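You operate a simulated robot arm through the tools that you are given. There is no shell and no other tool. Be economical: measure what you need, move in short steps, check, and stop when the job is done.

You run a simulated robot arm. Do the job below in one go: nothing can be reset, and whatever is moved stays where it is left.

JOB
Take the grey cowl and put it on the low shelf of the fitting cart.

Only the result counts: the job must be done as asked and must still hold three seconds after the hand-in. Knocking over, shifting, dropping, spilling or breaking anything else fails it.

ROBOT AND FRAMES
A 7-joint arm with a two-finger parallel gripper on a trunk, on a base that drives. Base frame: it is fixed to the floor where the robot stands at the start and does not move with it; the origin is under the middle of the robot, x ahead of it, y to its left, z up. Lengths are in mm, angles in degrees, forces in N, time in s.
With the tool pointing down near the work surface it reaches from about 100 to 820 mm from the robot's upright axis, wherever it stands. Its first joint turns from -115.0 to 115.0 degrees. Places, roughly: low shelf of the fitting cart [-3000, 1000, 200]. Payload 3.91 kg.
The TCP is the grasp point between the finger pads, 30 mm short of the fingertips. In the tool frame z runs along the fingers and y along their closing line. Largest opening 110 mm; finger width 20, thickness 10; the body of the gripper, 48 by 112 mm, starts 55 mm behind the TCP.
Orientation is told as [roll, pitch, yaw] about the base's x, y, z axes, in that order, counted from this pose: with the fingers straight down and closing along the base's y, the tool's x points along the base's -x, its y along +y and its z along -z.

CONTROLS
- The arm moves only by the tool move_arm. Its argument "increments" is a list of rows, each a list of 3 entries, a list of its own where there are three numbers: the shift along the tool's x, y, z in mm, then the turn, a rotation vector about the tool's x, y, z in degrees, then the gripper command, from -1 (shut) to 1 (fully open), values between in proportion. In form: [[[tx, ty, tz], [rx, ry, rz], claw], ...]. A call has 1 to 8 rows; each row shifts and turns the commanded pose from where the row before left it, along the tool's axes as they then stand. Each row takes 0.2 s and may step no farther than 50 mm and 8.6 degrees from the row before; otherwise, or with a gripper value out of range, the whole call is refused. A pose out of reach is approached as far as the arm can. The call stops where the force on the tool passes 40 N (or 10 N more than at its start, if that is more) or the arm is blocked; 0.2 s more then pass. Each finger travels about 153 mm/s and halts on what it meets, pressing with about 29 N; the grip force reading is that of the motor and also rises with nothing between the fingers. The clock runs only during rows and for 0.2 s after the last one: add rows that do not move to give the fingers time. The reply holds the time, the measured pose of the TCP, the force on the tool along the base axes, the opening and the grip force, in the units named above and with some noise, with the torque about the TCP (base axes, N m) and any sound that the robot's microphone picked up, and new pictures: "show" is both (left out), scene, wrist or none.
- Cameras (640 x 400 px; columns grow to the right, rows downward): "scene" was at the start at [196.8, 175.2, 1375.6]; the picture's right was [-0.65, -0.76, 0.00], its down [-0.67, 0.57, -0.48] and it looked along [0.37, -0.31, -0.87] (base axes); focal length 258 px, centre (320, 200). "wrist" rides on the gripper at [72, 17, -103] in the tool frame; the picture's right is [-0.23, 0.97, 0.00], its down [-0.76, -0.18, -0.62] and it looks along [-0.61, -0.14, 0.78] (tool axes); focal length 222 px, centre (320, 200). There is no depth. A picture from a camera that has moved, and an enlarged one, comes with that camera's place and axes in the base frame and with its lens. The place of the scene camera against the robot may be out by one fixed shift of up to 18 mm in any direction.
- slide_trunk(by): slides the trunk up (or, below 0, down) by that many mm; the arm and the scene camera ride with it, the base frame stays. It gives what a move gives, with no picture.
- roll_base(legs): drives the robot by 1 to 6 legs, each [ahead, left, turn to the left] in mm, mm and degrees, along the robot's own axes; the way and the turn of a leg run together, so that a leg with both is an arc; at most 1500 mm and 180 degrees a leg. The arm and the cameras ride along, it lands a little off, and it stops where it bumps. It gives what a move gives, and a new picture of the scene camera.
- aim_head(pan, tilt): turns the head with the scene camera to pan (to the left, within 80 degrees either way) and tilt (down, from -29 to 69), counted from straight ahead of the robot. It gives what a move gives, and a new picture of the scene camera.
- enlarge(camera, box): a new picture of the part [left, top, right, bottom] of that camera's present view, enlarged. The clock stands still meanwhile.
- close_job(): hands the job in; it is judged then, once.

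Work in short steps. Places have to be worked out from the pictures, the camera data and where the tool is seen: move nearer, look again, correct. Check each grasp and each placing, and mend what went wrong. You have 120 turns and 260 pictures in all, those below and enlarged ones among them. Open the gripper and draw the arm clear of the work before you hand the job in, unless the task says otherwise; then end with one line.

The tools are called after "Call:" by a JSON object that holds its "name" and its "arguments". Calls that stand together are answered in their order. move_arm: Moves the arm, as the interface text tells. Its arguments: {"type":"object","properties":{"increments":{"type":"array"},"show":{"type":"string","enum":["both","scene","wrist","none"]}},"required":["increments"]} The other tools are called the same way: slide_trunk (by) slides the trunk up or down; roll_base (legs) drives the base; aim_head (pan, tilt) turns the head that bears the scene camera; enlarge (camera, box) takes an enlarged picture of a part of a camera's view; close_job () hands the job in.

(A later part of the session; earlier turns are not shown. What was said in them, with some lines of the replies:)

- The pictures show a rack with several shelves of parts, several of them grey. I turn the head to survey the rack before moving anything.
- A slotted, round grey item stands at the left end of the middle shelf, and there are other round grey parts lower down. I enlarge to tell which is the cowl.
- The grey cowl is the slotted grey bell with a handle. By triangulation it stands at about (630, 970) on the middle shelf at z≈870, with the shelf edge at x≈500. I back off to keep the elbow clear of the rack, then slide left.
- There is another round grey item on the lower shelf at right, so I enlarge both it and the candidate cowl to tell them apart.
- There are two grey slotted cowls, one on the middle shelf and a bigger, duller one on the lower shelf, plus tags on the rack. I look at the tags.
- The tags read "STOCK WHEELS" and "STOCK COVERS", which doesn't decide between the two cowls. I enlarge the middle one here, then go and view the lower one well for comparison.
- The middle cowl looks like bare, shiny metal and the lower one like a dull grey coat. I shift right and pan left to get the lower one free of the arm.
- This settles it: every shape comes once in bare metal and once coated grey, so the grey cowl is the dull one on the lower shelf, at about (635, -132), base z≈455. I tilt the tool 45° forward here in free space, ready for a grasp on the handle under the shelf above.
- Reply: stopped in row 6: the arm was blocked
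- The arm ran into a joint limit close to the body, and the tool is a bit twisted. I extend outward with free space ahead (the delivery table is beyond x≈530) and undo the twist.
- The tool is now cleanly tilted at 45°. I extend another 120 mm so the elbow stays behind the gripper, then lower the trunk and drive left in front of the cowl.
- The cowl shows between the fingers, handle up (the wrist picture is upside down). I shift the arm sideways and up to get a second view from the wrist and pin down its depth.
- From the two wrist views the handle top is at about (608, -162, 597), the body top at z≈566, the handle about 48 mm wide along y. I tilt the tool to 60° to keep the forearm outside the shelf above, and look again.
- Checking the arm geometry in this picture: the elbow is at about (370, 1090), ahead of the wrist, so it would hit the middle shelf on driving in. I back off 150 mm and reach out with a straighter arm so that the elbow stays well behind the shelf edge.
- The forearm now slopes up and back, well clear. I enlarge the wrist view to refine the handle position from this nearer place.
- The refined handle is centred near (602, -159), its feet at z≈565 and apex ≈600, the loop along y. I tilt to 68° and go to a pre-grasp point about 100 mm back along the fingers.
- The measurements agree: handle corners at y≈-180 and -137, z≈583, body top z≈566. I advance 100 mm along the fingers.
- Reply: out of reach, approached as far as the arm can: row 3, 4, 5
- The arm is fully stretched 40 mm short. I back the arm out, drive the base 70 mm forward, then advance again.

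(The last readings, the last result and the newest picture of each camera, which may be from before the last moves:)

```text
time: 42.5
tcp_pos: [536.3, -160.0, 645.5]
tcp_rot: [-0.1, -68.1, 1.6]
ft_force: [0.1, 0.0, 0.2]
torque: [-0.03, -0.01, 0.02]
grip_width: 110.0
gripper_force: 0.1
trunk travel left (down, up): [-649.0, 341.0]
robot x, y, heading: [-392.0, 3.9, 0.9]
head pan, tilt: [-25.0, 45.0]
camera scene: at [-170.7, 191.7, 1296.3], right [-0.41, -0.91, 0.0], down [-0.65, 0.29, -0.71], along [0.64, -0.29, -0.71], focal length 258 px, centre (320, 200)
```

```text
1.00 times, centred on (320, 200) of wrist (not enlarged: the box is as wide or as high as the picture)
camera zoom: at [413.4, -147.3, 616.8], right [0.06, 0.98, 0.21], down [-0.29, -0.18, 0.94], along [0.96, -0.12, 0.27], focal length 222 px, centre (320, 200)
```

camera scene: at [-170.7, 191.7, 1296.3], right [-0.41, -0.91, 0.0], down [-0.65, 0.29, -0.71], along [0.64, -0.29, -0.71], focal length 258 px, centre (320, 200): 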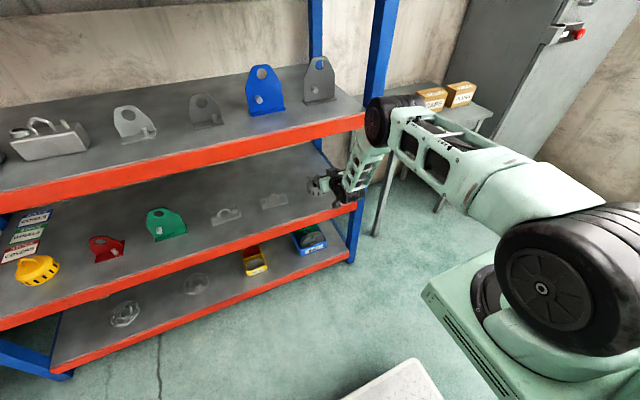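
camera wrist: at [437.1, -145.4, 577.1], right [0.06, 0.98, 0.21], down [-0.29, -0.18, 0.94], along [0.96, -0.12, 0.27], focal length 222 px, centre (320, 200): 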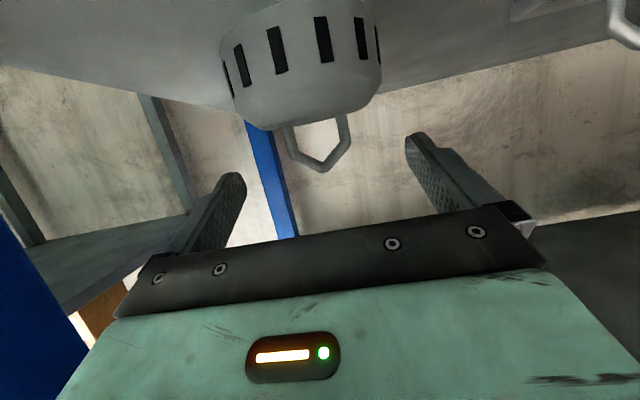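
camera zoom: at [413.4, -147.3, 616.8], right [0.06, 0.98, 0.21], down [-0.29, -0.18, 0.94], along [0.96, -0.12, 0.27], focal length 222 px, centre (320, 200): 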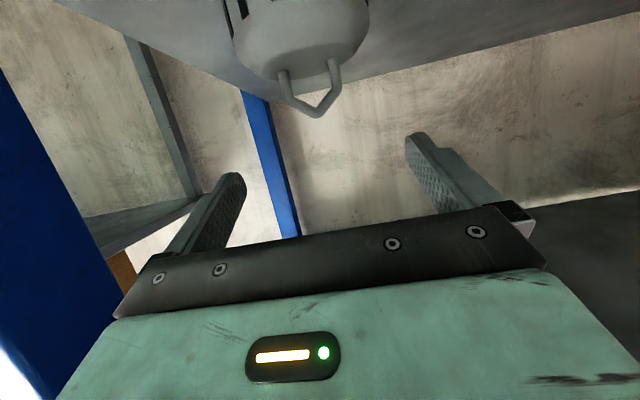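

The wrist is at (536, -160, 645). I lower 34 mm and then advance 67 mm along the fingers to the handle.

Call:
{"name": "move_arm", "arguments": {"increments": [[[31.5, 0, 12.8], [0, 0, 0], 1], [[0, 0, 25], [0, 0, 0], 1], [[0, 0, 25], [0, 0, 0], 1], [[0, 0, 17], [0, 0, 0], 1], [[0, 0, 0], [0, 0, 0], 1]], "show": "both"}}

Call:
{"name": "enlarge", "arguments": {"camera": "wrist", "box": [160, 50, 480, 250]}}

```text
time: 43.7
tcp_pos: [598.9, -158.6, 587.0]
tcp_rot: [-0.2, -68.2, 1.6]
ft_force: [1.6, 1.0, 0.0]
torque: [-0.01, -0.02, 0.02]
grip_width: 110.0
gripper_force: 0.0
trunk travel left (down, up): [-649.0, 341.0]
robot x, y, heading: [-390.7, 3.2, 0.9]
head pan, tilt: [-25.0, 45.0]
camera scene: at [-170.8, 191.7, 1296.3], right [-0.41, -0.91, 0.0], down [-0.64, 0.29, -0.71], along [0.64, -0.29, -0.71], focal length 258 px, centre (320, 200)
camera wrist: at [476.4, -145.4, 558.9], right [0.06, 0.98, 0.21], down [-0.29, -0.18, 0.94], along [0.96, -0.12, 0.27], focal length 222 px, centre (320, 200)
```

scene: 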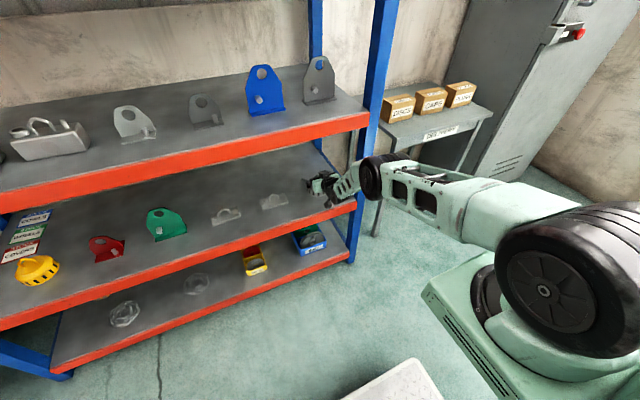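
wrist: 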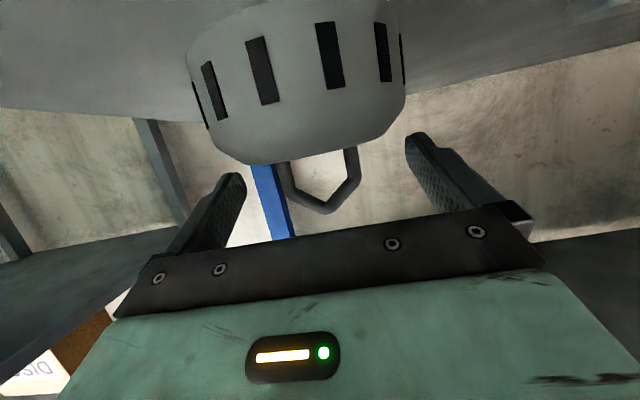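

```text
2.00 times, centred on (320, 150) of wrist
camera zoom: at [476.4, -145.4, 558.9], right [0.06, 0.98, 0.21], down [-0.29, -0.18, 0.94], along [0.96, -0.12, 0.27], focal length 444 px, centre (320, 300)
```

zoom: 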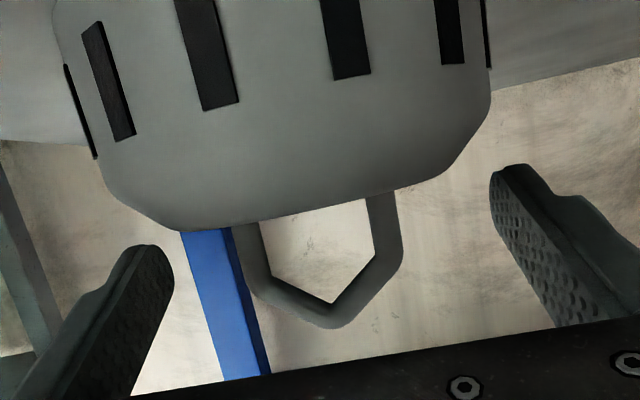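

The handle sits centred between the pads, with no contact force. I close the gripper gradually.

Call:
{"name": "move_arm", "arguments": {"increments": [[[0, 0, 0], [0, 0, 0], 0.3], [[0, 0, 0], [0, 0, 0], 0.0], [[0, 0, 0], [0, 0, 0], -0.2], [[0, 0, 0], [0, 0, 0], -1], [[0, 0, 0], [0, 0, 0], -1], [[0, 0, 0], [0, 0, 0], -1]], "show": "wrist"}}

```text
time: 45.1
tcp_pos: [599.1, -158.3, 587.7]
tcp_rot: [-0.2, -68.2, 1.6]
ft_force: [0.6, 0.9, 1.1]
torque: [0.18, 0.06, -0.03]
grip_width: 45.4
gripper_force: 28.9
trunk travel left (down, up): [-649.0, 341.0]
robot x, y, heading: [-390.4, -1.4, 1.1]
head pan, tilt: [-25.0, 45.0]
camera wrist: at [476.4, -145.4, 559.1], right [0.06, 0.98, 0.21], down [-0.29, -0.18, 0.94], along [0.95, -0.12, 0.27], focal length 222 px, centre (320, 200)
```

wrist: 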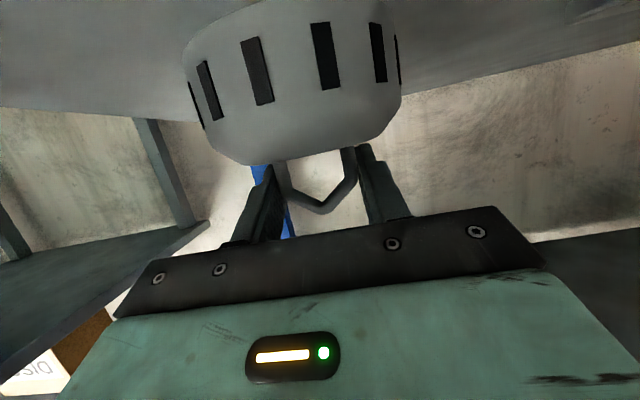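

Gripped at 45.4 mm on the handle. I lift gently 30 mm and check that it holds.

Call:
{"name": "move_arm", "arguments": {"increments": [[[-9.3, 0, -3.75], [0, 0, 0], -1], [[-9.3, 0, -3.75], [0, 0, 0], -1], [[-9.3, 0, -3.75], [0, 0, 0], -1], [[0, 0, 0], [0, 0, 0], -1], [[0, 0, 0], [0, 0, 0], -1]], "show": "wrist"}}

```text
time: 46.3
tcp_pos: [597.5, -159.2, 618.4]
tcp_rot: [-0.1, -68.2, 1.6]
ft_force: [0.2, 0.1, -2.0]
torque: [-0.02, -0.01, 0.01]
grip_width: 45.7
gripper_force: 29.4
trunk travel left (down, up): [-649.0, 341.0]
robot x, y, heading: [-387.7, 7.7, 0.8]
head pan, tilt: [-25.0, 45.0]
camera wrist: at [476.0, -146.0, 588.2], right [0.06, 0.98, 0.21], down [-0.29, -0.18, 0.94], along [0.96, -0.12, 0.27], focal length 222 px, centre (320, 200)
```

wrist: 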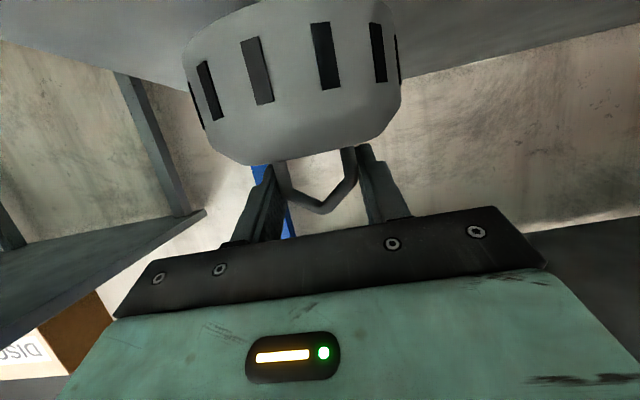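

The cowl hangs firmly, weighing about 0.2 kg. I lift a bit more, back the robot straight out, and draw the arm in.

Call:
{"name": "move_arm", "arguments": {"increments": [[[-18.5, 0, -7.5], [0, 0, 0], -1], [[0, 0, 0], [0, 0, 0], -1]], "show": "none"}}

Call:
{"name": "roll_base", "arguments": {"legs": [[-450, 0, 0]]}}

Call:
{"name": "move_arm", "arguments": {"increments": [[[15, 0, -37], [0, 0, 0], -1], [[15, 0, -37], [0, 0, 0], -1], [[15, 0, -37], [0, 0, 0], -1], [[15, 0, -37], [0, 0, 0], -1], [[15, 0, -37], [0, 0, 0], -1], [[0, 0, 0], [0, 0, 0], -1]], "show": "both"}}

```text
time: 46.9
tcp_pos: [598.2, -160.0, 636.2]
tcp_rot: [-0.2, -68.1, 1.7]
ft_force: [-0.5, 0.0, -1.9]
torque: [0.01, 0.0, -0.01]
grip_width: 45.7
gripper_force: 29.2
trunk travel left (down, up): [-649.0, 341.0]
robot x, y, heading: [-390.7, 6.5, 0.7]
head pan, tilt: [-25.0, 45.0]
```

```text
time: 49.6
tcp_pos: [148.4, -168.3, 637.2]
tcp_rot: [-0.2, -68.0, 1.3]
ft_force: [0.6, -0.4, -2.1]
torque: [-0.01, -0.02, 0.0]
grip_width: 45.5
gripper_force: 29.4
trunk travel left (down, up): [-649.0, 341.0]
robot x, y, heading: [-839.0, 2.7, 0.6]
head pan, tilt: [-25.0, 45.0]
camera scene: at [-618.7, 185.6, 1296.3], right [-0.41, -0.91, 0.0], down [-0.64, 0.29, -0.71], along [0.64, -0.29, -0.71], focal length 258 px, centre (320, 200)
```

scene: 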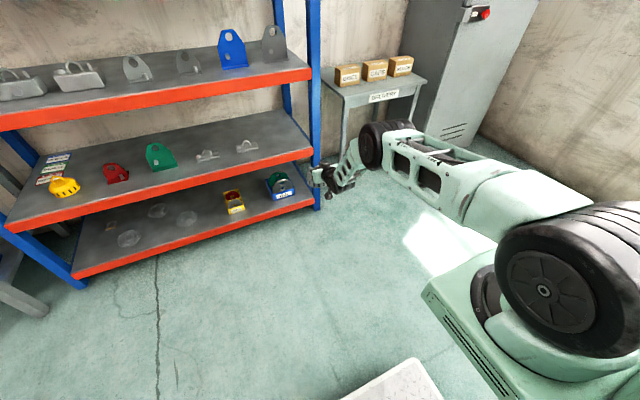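

```text
time: 51.0
tcp_pos: [-49.4, -173.5, 636.7]
tcp_rot: [-0.2, -68.2, 1.4]
ft_force: [0.0, 0.7, -1.7]
torque: [0.01, -0.05, -0.02]
grip_width: 45.5
gripper_force: 28.3
trunk travel left (down, up): [-649.0, 341.0]
robot x, y, heading: [-836.1, 2.6, 0.8]
head pan, tilt: [-25.0, 45.0]
camera scene: at [-618.7, 185.6, 1296.3], right [-0.41, -0.91, 0.0], down [-0.64, 0.29, -0.71], along [0.64, -0.29, -0.71], focal length 258 px, centre (320, 200)
camera wrist: at [-172.8, -158.5, 607.6], right [0.06, 0.98, 0.21], down [-0.29, -0.18, 0.94], along [0.95, -0.12, 0.27], focal length 222 px, centre (320, 200)
```

scene: 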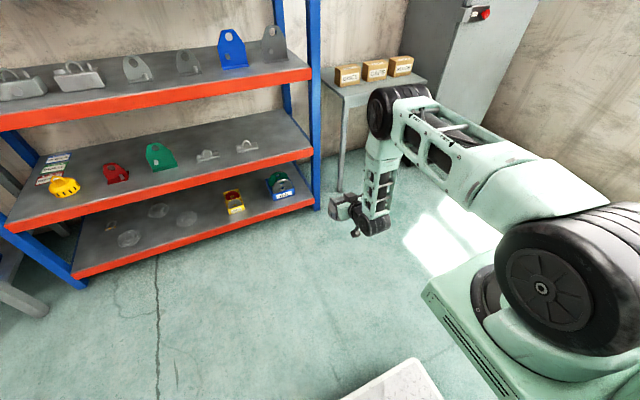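
wrist: 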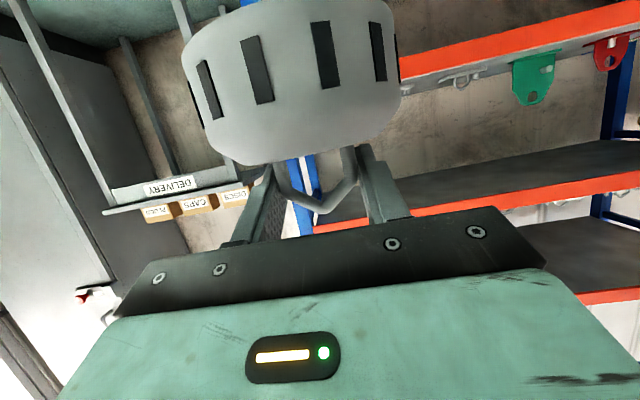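

The cowl is clear of the rack. I turn 80° left in place (free floor seen there) with the head level to look for the cart.

Call:
{"name": "roll_base", "arguments": {"legs": [[0, 0, 80]]}}

Call:
{"name": "aim_head", "arguments": {"pan": 75, "tilt": 20}}

```text
time: 54.8
tcp_pos: [-518.2, 740.4, 635.5]
tcp_rot: [-0.3, -68.0, 80.5]
ft_force: [1.0, -0.8, -2.6]
torque: [0.01, 0.01, 0.0]
grip_width: 45.6
gripper_force: 28.9
trunk travel left (down, up): [-649.0, 341.0]
robot x, y, heading: [-838.6, 0.6, 79.9]
head pan, tilt: [-25.0, 45.0]
camera scene: at [-961.9, 256.0, 1296.3], right [0.82, -0.58, 0.0], down [-0.41, -0.58, -0.71], along [0.41, 0.58, -0.71], focal length 258 px, centre (320, 200)
```

scene: 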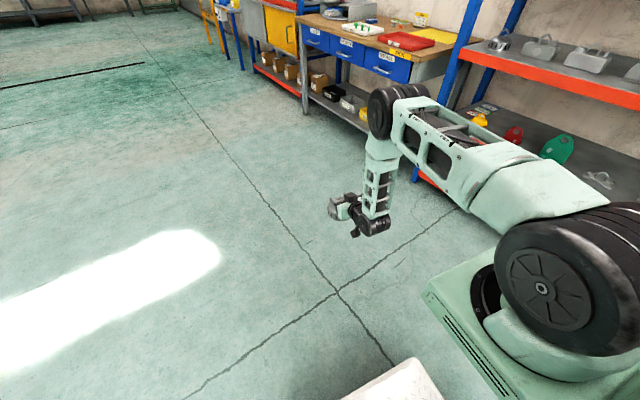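

```text
time: 56.5
tcp_pos: [-518.6, 741.5, 634.8]
tcp_rot: [-0.2, -68.1, 80.5]
ft_force: [-0.9, 0.5, -2.0]
torque: [0.0, 0.01, 0.0]
grip_width: 45.5
gripper_force: 28.9
trunk travel left (down, up): [-649.0, 341.0]
robot x, y, heading: [-835.1, -0.9, 79.5]
head pan, tilt: [75.0, 20.0]
camera scene: at [-1093.1, 229.6, 1334.9], right [0.43, 0.9, 0.0], down [0.31, -0.15, -0.94], along [-0.85, 0.4, -0.34], focal length 258 px, centre (320, 200)
```

scene: 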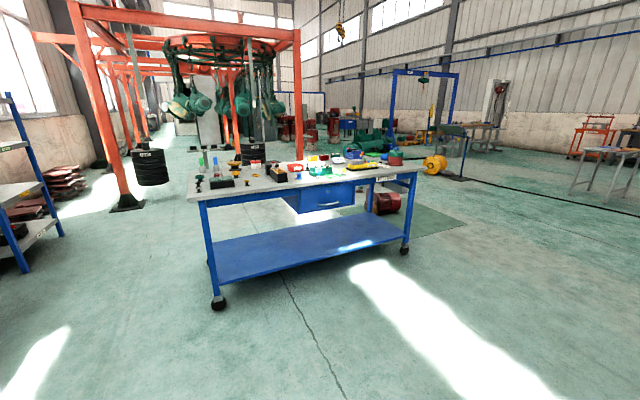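

The fitting cart is the blue wheeled bench; its low shelf spans roughly x -2700…-3300, y 205…1807 at z≈200, and is empty. I turn to face it, drive closer and look.

Call:
{"name": "roll_base", "arguments": {"legs": [[0, 0, 100], [700, -435, 0]]}}

Call:
{"name": "aim_head", "arguments": {"pan": -10, "tilt": 35}}

```text
time: 65.2
tcp_pos: [-2333.1, 563.9, 636.0]
tcp_rot: [-0.3, -68.1, -177.1]
ft_force: [0.6, -0.2, -1.7]
torque: [0.04, 0.0, 0.01]
grip_width: 45.3
gripper_force: 28.9
trunk travel left (down, up): [-649.0, 341.0]
robot x, y, heading: [-1541.4, 414.4, -177.9]
head pan, tilt: [75.0, 20.0]
camera scene: at [-1692.3, 122.2, 1334.9], right [-0.97, 0.23, 0.0], down [0.08, 0.33, -0.94], along [-0.21, -0.92, -0.34], focal length 258 px, centre (320, 200)
```

scene: 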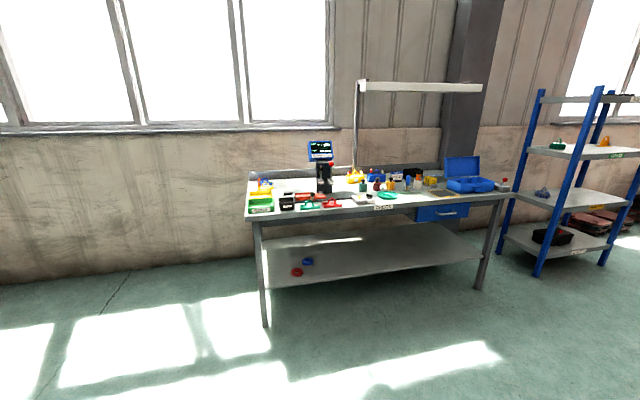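

```text
time: 66.8
tcp_pos: [-2332.8, 563.1, 636.5]
tcp_rot: [-0.2, -68.0, -177.2]
ft_force: [0.3, 0.0, -2.6]
torque: [-0.01, 0.0, 0.02]
grip_width: 45.5
gripper_force: 29.3
trunk travel left (down, up): [-649.0, 341.0]
robot x, y, heading: [-1539.5, 408.3, -177.8]
head pan, tilt: [-10.0, 35.0]
camera scene: at [-1758.5, 225.1, 1311.1], right [0.14, 0.99, 0.0], down [0.57, -0.08, -0.82], along [-0.81, 0.11, -0.57], focal length 258 px, centre (320, 200)
```

scene: 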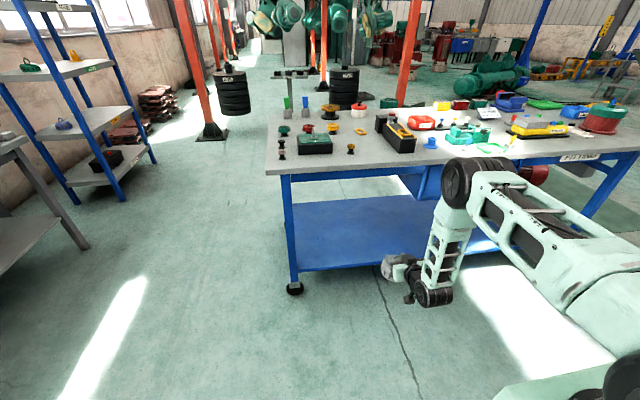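

The cart's empty low shelf is in view, its front edge at x≈-2681. I enlarge the label to confirm it is the fitting cart, and lower the trunk 300 mm.

Call:
{"name": "enlarge", "arguments": {"camera": "scene", "box": [480, 100, 640, 200]}}

Call:
{"name": "slide_trunk", "arguments": {"by": -290}}

Call:
{"name": "aim_head", "arguments": {"pan": -20, "tilt": 35}}

Call:
{"name": "enlarge", "arguments": {"camera": "wrist", "box": [0, 0, 640, 400]}}

```text
4.00 times, centred on (560, 150) of scene
camera zoom: at [-1758.5, 225.1, 1311.1], right [0.14, 0.99, 0.0], down [0.57, -0.08, -0.82], along [-0.81, 0.11, -0.57], focal length 1034 px, centre (-640, 400)
```

zoom: 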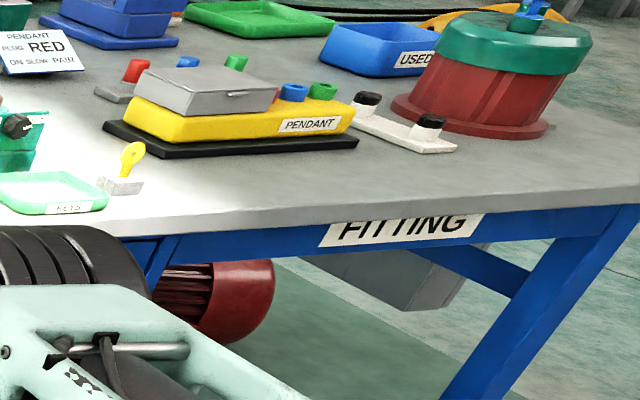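

```text
time: 69.7
tcp_pos: [-2334.4, 564.4, 345.3]
tcp_rot: [-0.2, -68.0, -177.2]
ft_force: [0.3, 0.1, -1.0]
torque: [0.0, 0.01, 0.01]
grip_width: 45.4
gripper_force: 29.6
trunk travel left (down, up): [-359.0, 631.0]
robot x, y, heading: [-1539.9, 409.4, -177.9]
head pan, tilt: [-10.0, 35.0]
```

```text
time: 70.4
tcp_pos: [-2333.2, 564.0, 347.1]
tcp_rot: [-0.2, -68.1, -177.2]
ft_force: [0.0, 0.1, -2.5]
torque: [0.01, 0.01, 0.03]
grip_width: 45.2
gripper_force: 29.0
trunk travel left (down, up): [-359.0, 631.0]
robot x, y, heading: [-1543.6, 410.4, -177.9]
head pan, tilt: [-20.0, 35.0]
camera scene: at [-1755.0, 240.1, 1021.1], right [0.31, 0.95, 0.0], down [0.55, -0.18, -0.82], along [-0.78, 0.25, -0.57], focal length 258 px, centre (320, 200)
```

scene: 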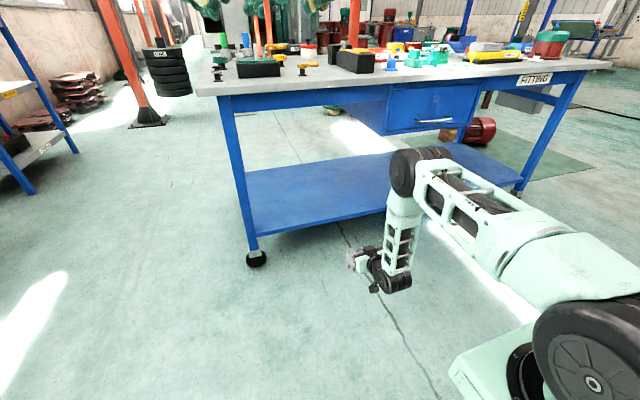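

```text
1.00 times, centred on (320, 200) of wrist (not enlarged: the box is as wide or as high as the picture)
camera zoom: at [-2209.0, 551.7, 317.4], right [-0.04, -0.98, 0.21], down [0.29, 0.19, 0.94], along [-0.96, 0.1, 0.27], focal length 222 px, centre (320, 200)
```

zoom: 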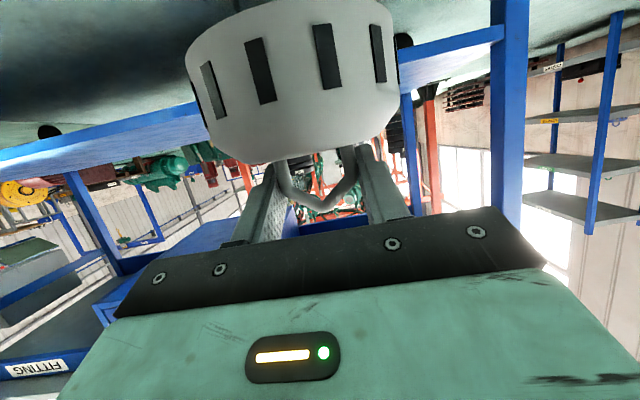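

The label reads FITTING. Before going in I check the shelf edge height more closely against the cowl's bottom.

Call:
{"name": "enlarge", "arguments": {"camera": "wrist", "box": [390, 0, 550, 100]}}

Call:
{"name": "enlarge", "arguments": {"camera": "scene", "box": [220, 130, 460, 280]}}

```text
4.00 times, centred on (470, 50) of wrist
camera zoom: at [-2209.0, 551.7, 317.4], right [-0.04, -0.98, 0.21], down [0.29, 0.19, 0.94], along [-0.96, 0.1, 0.27], focal length 888 px, centre (-280, 800)
```

zoom: 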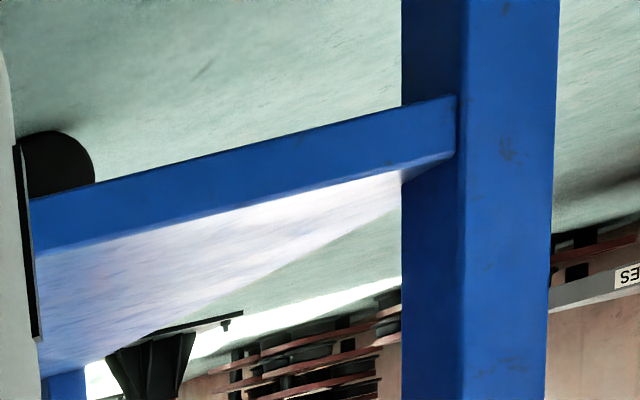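

```text
2.67 times, centred on (340, 205) of scene
camera zoom: at [-1755.0, 240.1, 1021.1], right [0.31, 0.95, 0.0], down [0.55, -0.18, -0.82], along [-0.78, 0.25, -0.57], focal length 689 px, centre (267, 187)
```

zoom: 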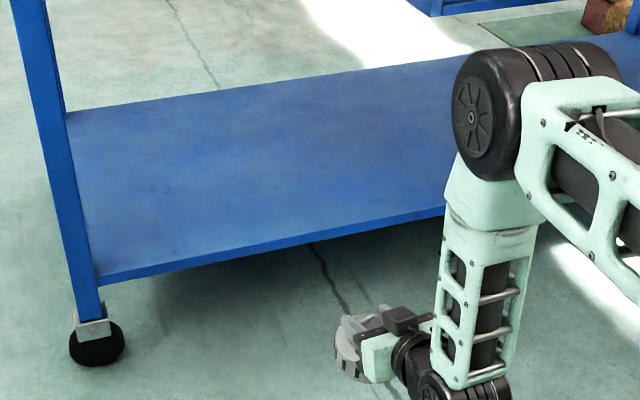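

The shelf surface is at z≈225 with no lip, front edge x≈-2665; the cowl's bottom is at about 280, so it is clear. I drive 290 mm straight in.

Call:
{"name": "roll_base", "arguments": {"legs": [[290, 0, -1]]}}

Call:
{"name": "enlarge", "arguments": {"camera": "wrist", "box": [0, 0, 640, 400]}}

```text
time: 72.4
tcp_pos: [-2623.0, 566.1, 347.1]
tcp_rot: [-0.4, -68.1, -177.8]
ft_force: [-0.3, -0.7, -2.0]
torque: [0.02, -0.02, 0.01]
grip_width: 45.8
gripper_force: 28.7
trunk travel left (down, up): [-359.0, 631.0]
robot x, y, heading: [-1834.8, 401.1, -178.8]
head pan, tilt: [-20.0, 35.0]
camera scene: at [-2049.9, 234.8, 1021.1], right [0.32, 0.95, 0.0], down [0.54, -0.18, -0.82], along [-0.78, 0.26, -0.57], focal length 258 px, centre (320, 200)
```

scene: 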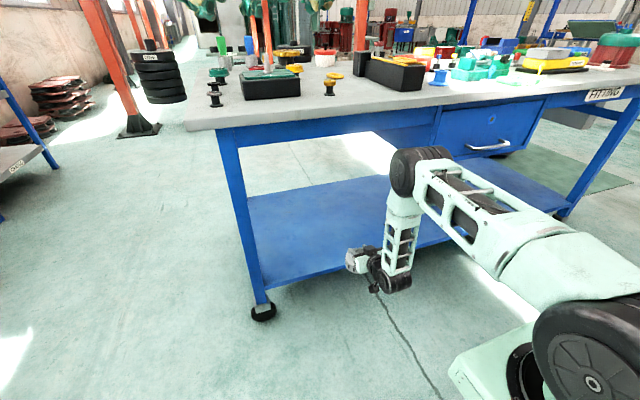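

```text
1.00 times, centred on (320, 200) of wrist (not enlarged: the box is as wide or as high as the picture)
camera zoom: at [-2499.4, 552.4, 317.3], right [-0.05, -0.98, 0.21], down [0.29, 0.19, 0.94], along [-0.96, 0.11, 0.27], focal length 222 px, centre (320, 200)
```

zoom: 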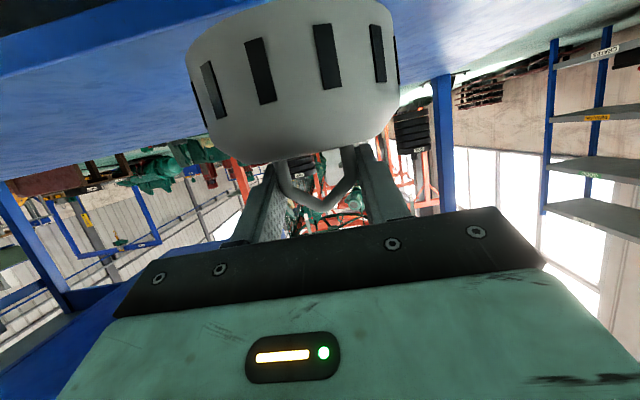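

All clear: the elbow is about 200 mm short of the bench edge. I extend the arm 175 mm horizontally over the low shelf.

Call:
{"name": "move_arm", "arguments": {"increments": [[[-13.1, 0, 32.4], [0, 0, 0], -1], [[-13.1, 0, 32.4], [0, 0, 0], -1], [[-13.1, 0, 32.4], [0, 0, 0], -1], [[-13.1, 0, 32.4], [0, 0, 0], -1], [[-13.1, 0, 32.4], [0, 0, 0], -1], [[0, 0, 0], [0, 0, 0], -1]], "show": "both"}}

```text
time: 73.8
tcp_pos: [-2797.9, 558.9, 344.9]
tcp_rot: [-0.2, -68.0, -178.0]
ft_force: [-0.6, -0.3, -2.1]
torque: [-0.01, -0.01, -0.02]
grip_width: 45.5
gripper_force: 28.7
trunk travel left (down, up): [-359.0, 631.0]
robot x, y, heading: [-1831.1, 403.0, -178.8]
head pan, tilt: [-20.0, 35.0]
camera scene: at [-2049.9, 234.8, 1021.1], right [0.32, 0.95, 0.0], down [0.54, -0.18, -0.82], along [-0.78, 0.26, -0.57], focal length 258 px, centre (320, 200)
camera wrist: at [-2674.3, 546.1, 316.7], right [-0.05, -0.98, 0.21], down [0.29, 0.19, 0.94], along [-0.96, 0.11, 0.27], focal length 222 px, centre (320, 200)
```

scene: 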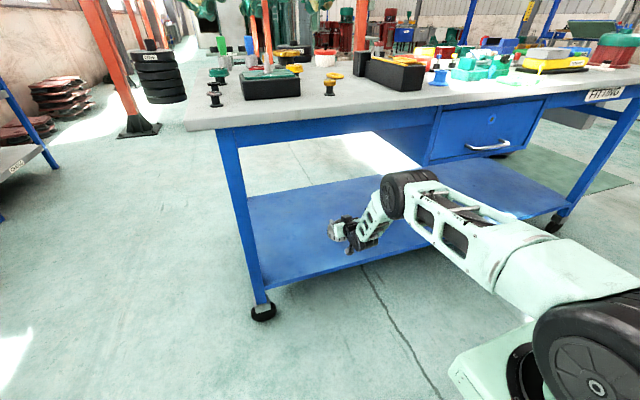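
wrist: 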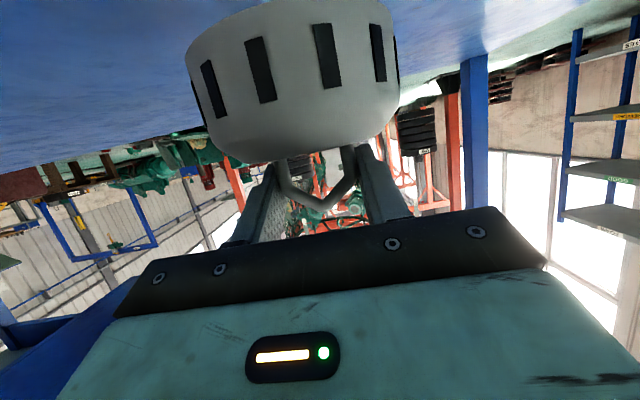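

The cowl is over the shelf about 130 mm in from the edge. I lower 40 mm, then feel for contact in small steps.

Call:
{"name": "move_arm", "arguments": {"increments": [[[18.5, 0, 7.5], [0, 0, 0], -1], [[18.5, 0, 7.5], [0, 0, 0], -1], [[0, 0, 0], [0, 0, 0], -1]], "show": "wrist"}}

Call:
{"name": "enlarge", "arguments": {"camera": "scene", "box": [288, 180, 416, 260]}}

```text
time: 74.6
tcp_pos: [-2797.4, 561.1, 306.6]
tcp_rot: [-0.2, -68.1, -177.9]
ft_force: [-0.7, -0.1, -1.4]
torque: [-0.01, 0.03, 0.0]
grip_width: 45.6
gripper_force: 28.8
trunk travel left (down, up): [-359.0, 631.0]
robot x, y, heading: [-1835.5, 403.4, -178.6]
head pan, tilt: [-20.0, 35.0]
camera wrist: at [-2673.1, 547.3, 278.0], right [-0.05, -0.98, 0.21], down [0.29, 0.19, 0.94], along [-0.96, 0.11, 0.27], focal length 222 px, centre (320, 200)
```

wrist: 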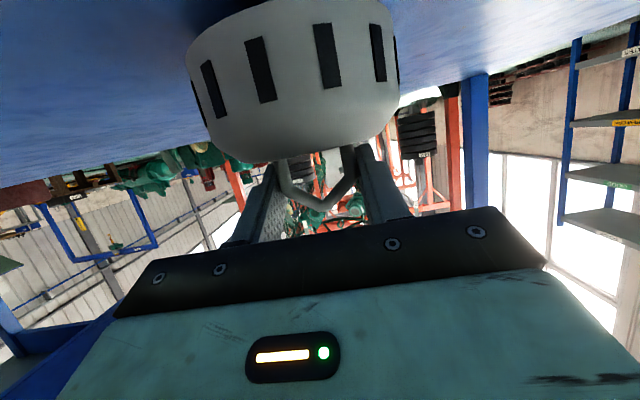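

```text
5.00 times, centred on (352, 220) of scene
camera zoom: at [-2049.9, 234.8, 1021.1], right [0.32, 0.95, 0.0], down [0.54, -0.18, -0.82], along [-0.78, 0.26, -0.57], focal length 1293 px, centre (160, 100)
```

zoom: 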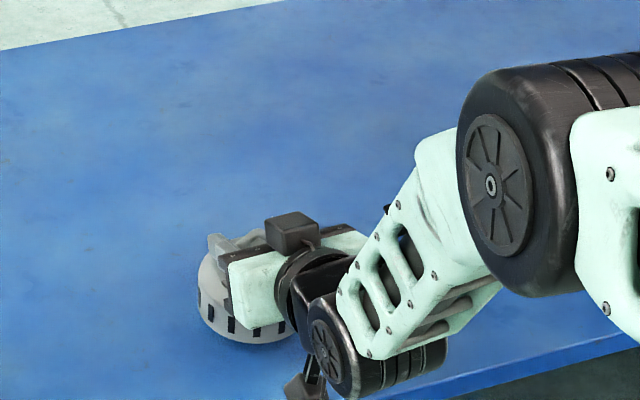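

Close to the shelf, no contact yet. I step down in small increments watching the force.

Call:
{"name": "move_arm", "arguments": {"increments": [[[4.6, 0, 1.9], [0, 0, 0], -1], [[0, 0, 0], [0, 0, 0], -1], [[4.6, 0, 1.9], [0, 0, 0], -1], [[0, 0, 0], [0, 0, 0], -1]], "show": "wrist"}}

```text
time: 75.6
tcp_pos: [-2797.3, 561.0, 296.5]
tcp_rot: [-0.2, -68.1, -177.9]
ft_force: [-0.2, 0.1, -1.3]
torque: [0.02, -0.04, -0.04]
grip_width: 45.4
gripper_force: 28.7
trunk travel left (down, up): [-359.0, 631.0]
robot x, y, heading: [-1836.2, 399.0, -178.7]
head pan, tilt: [-20.0, 35.0]
camera wrist: at [-2673.5, 546.7, 267.9], right [-0.05, -0.98, 0.21], down [0.29, 0.19, 0.94], along [-0.96, 0.11, 0.27], focal length 222 px, centre (320, 200)
```

wrist: 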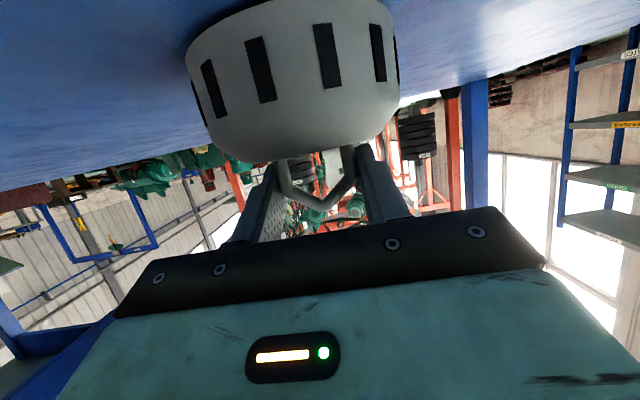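

Still free at z 296. I go on in 3 mm steps.

Call:
{"name": "move_arm", "arguments": {"increments": [[[2.8, 0, 1.1], [0, 0, 0], -1], [[0, 0, 0], [0, 0, 0], -1], [[2.8, 0, 1.1], [0, 0, 0], -1], [[0, 0, 0], [0, 0, 0], -1]], "show": "none"}}

Call:
{"name": "enlarge", "arguments": {"camera": "scene", "box": [304, 200, 384, 250]}}

```text
time: 76.6
tcp_pos: [-2799.4, 559.6, 293.7]
tcp_rot: [-0.3, -68.5, -177.8]
ft_force: [1.2, -0.2, 13.3]
torque: [0.16, -0.62, -0.02]
grip_width: 45.6
gripper_force: 28.7
trunk travel left (down, up): [-359.0, 631.0]
robot x, y, heading: [-1832.3, 403.2, -178.8]
head pan, tilt: [-20.0, 35.0]
```

```text
8.00 times, centred on (344, 225) of scene
camera zoom: at [-2049.3, 234.7, 1021.4], right [0.32, 0.95, 0.0], down [0.54, -0.18, -0.82], along [-0.78, 0.26, -0.57], focal length 2068 px, centre (128, 0)
```

zoom: 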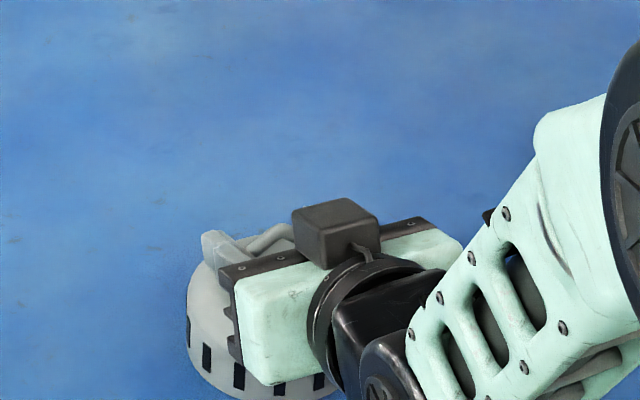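

Contact: 13 N upward at z≈294. I ease 2 mm, then open the fingers slowly.

Call:
{"name": "move_arm", "arguments": {"increments": [[[-2.3, 0, -0.9], [0, 0, 0], -1], [[0, 0, 0], [0, 0, 0], -1], [[0, 0, 0], [0, 0, 0], -0.05], [[0, 0, 0], [0, 0, 0], 0.2], [[0, 0, 0], [0, 0, 0], 0.6], [[0, 0, 0], [0, 0, 0], 1], [[0, 0, 0], [0, 0, 0], 1]], "show": "wrist"}}

```text
time: 78.2
tcp_pos: [-2797.5, 560.3, 292.7]
tcp_rot: [-0.2, -68.2, -178.0]
ft_force: [-0.1, -0.3, 0.3]
torque: [-0.01, 0.0, 0.03]
grip_width: 110.2
gripper_force: 0.1
trunk travel left (down, up): [-359.0, 631.0]
robot x, y, heading: [-1832.0, 402.4, -178.9]
head pan, tilt: [-20.0, 35.0]
camera wrist: at [-2674.1, 546.6, 264.8], right [-0.05, -0.98, 0.21], down [0.29, 0.19, 0.94], along [-0.96, 0.11, 0.27], focal length 222 px, centre (320, 200)
```

wrist: 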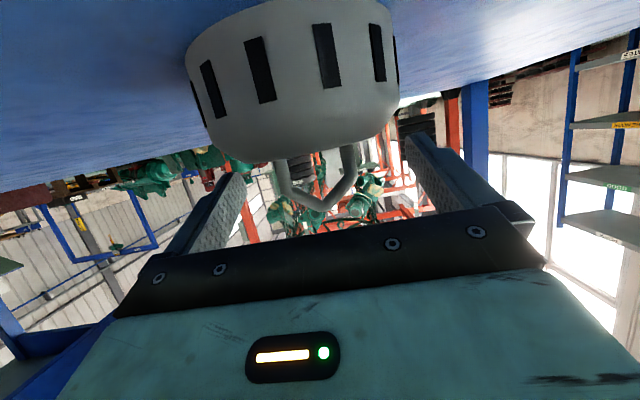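

The cowl stands free on the shelf with the fingers wide open. I draw back along the finger axis; the path rises slightly and is clear.

Call:
{"name": "move_arm", "arguments": {"increments": [[[0, 0, -25], [0, 0, 0], 1], [[0, 0, -30], [0, 0, 0], 1], [[0, 0, -40], [0, 0, 0], 1], [[7, 0, -35], [0, 0, 0], 1], [[0, 0, 0], [0, 0, 0], 1]], "show": "wrist"}}

Call:
{"name": "roll_base", "arguments": {"legs": [[-300, 0, 0]]}}

Call:
{"name": "enlarge", "arguments": {"camera": "wrist", "box": [160, 0, 480, 200]}}

Call:
{"name": "enlarge", "arguments": {"camera": "scene", "box": [240, 130, 440, 255]}}

```text
time: 79.4
tcp_pos: [-2673.3, 563.4, 333.3]
tcp_rot: [-0.2, -68.1, -177.9]
ft_force: [0.8, -0.6, 0.0]
torque: [-0.03, 0.04, 0.02]
grip_width: 110.1
gripper_force: 0.1
trunk travel left (down, up): [-359.0, 631.0]
robot x, y, heading: [-1836.6, 401.2, -178.8]
head pan, tilt: [-20.0, 35.0]
camera wrist: at [-2549.9, 550.8, 305.2], right [-0.05, -0.98, 0.21], down [0.29, 0.19, 0.94], along [-0.96, 0.11, 0.27], focal length 222 px, centre (320, 200)
```

wrist: 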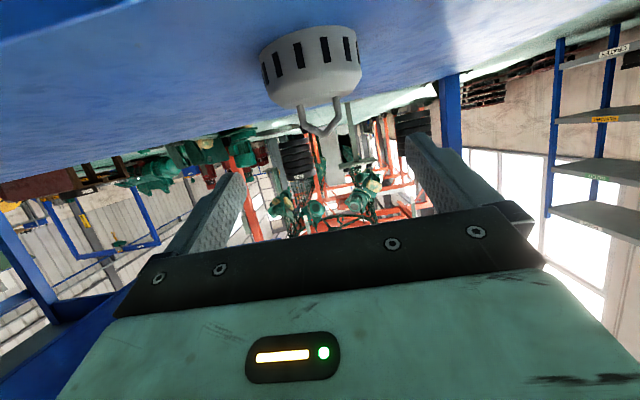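

```text
time: 81.5
tcp_pos: [-2368.6, 574.0, 333.9]
tcp_rot: [-0.2, -68.1, -178.2]
ft_force: [-0.3, -0.4, -0.7]
torque: [-0.01, 0.02, 0.02]
grip_width: 110.2
gripper_force: 0.1
trunk travel left (down, up): [-359.0, 631.0]
robot x, y, heading: [-1529.8, 404.3, -179.2]
head pan, tilt: [-20.0, 35.0]
camera scene: at [-1745.6, 241.8, 1021.1], right [0.33, 0.95, 0.0], down [0.54, -0.19, -0.82], along [-0.77, 0.27, -0.57], focal length 258 px, centre (320, 200)
```

scene: 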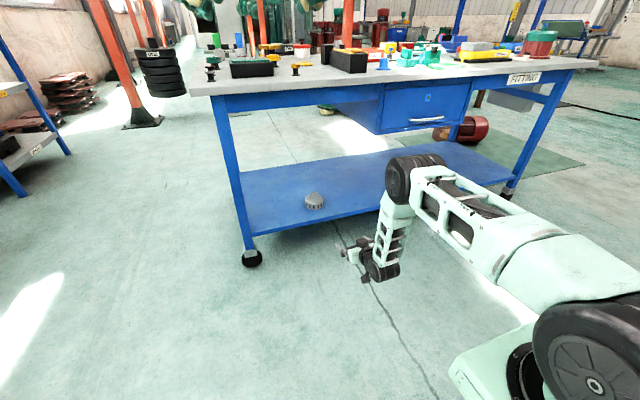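

```text
2.00 times, centred on (320, 100) of wrist
camera zoom: at [-2244.2, 560.4, 305.0], right [-0.06, -0.98, 0.21], down [0.29, 0.18, 0.94], along [-0.96, 0.12, 0.27], focal length 444 px, centre (320, 400)
```

zoom: 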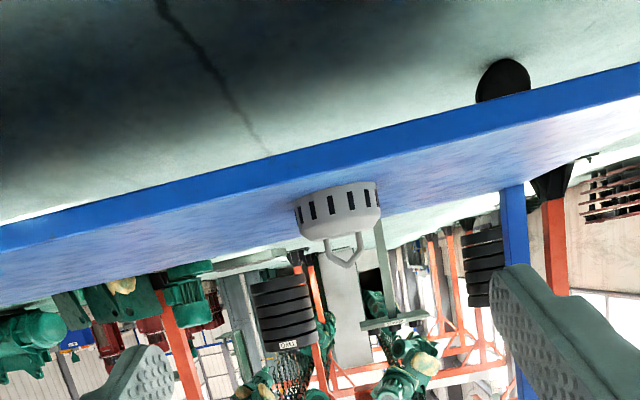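

```text
3.20 times, centred on (340, 192) of scene
camera zoom: at [-1745.6, 241.8, 1021.1], right [0.33, 0.95, 0.0], down [0.54, -0.19, -0.82], along [-0.77, 0.27, -0.57], focal length 827 px, centre (256, 224)
```

zoom: 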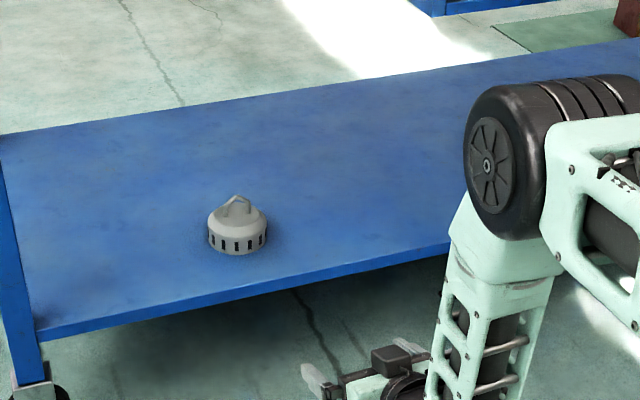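

The cowl stands upright on the low shelf, well inside the edge. The gripper is open and the arm is clear, so I hand the job in.

Call:
{"name": "close_job", "arguments": {}}

```text
The job is handed in.
```

The grey cowl is standing upright on the low shelf of the fitting cart; I took the grey-coated one, as a bare-metal one was also on the rack, and nothing else was touched.
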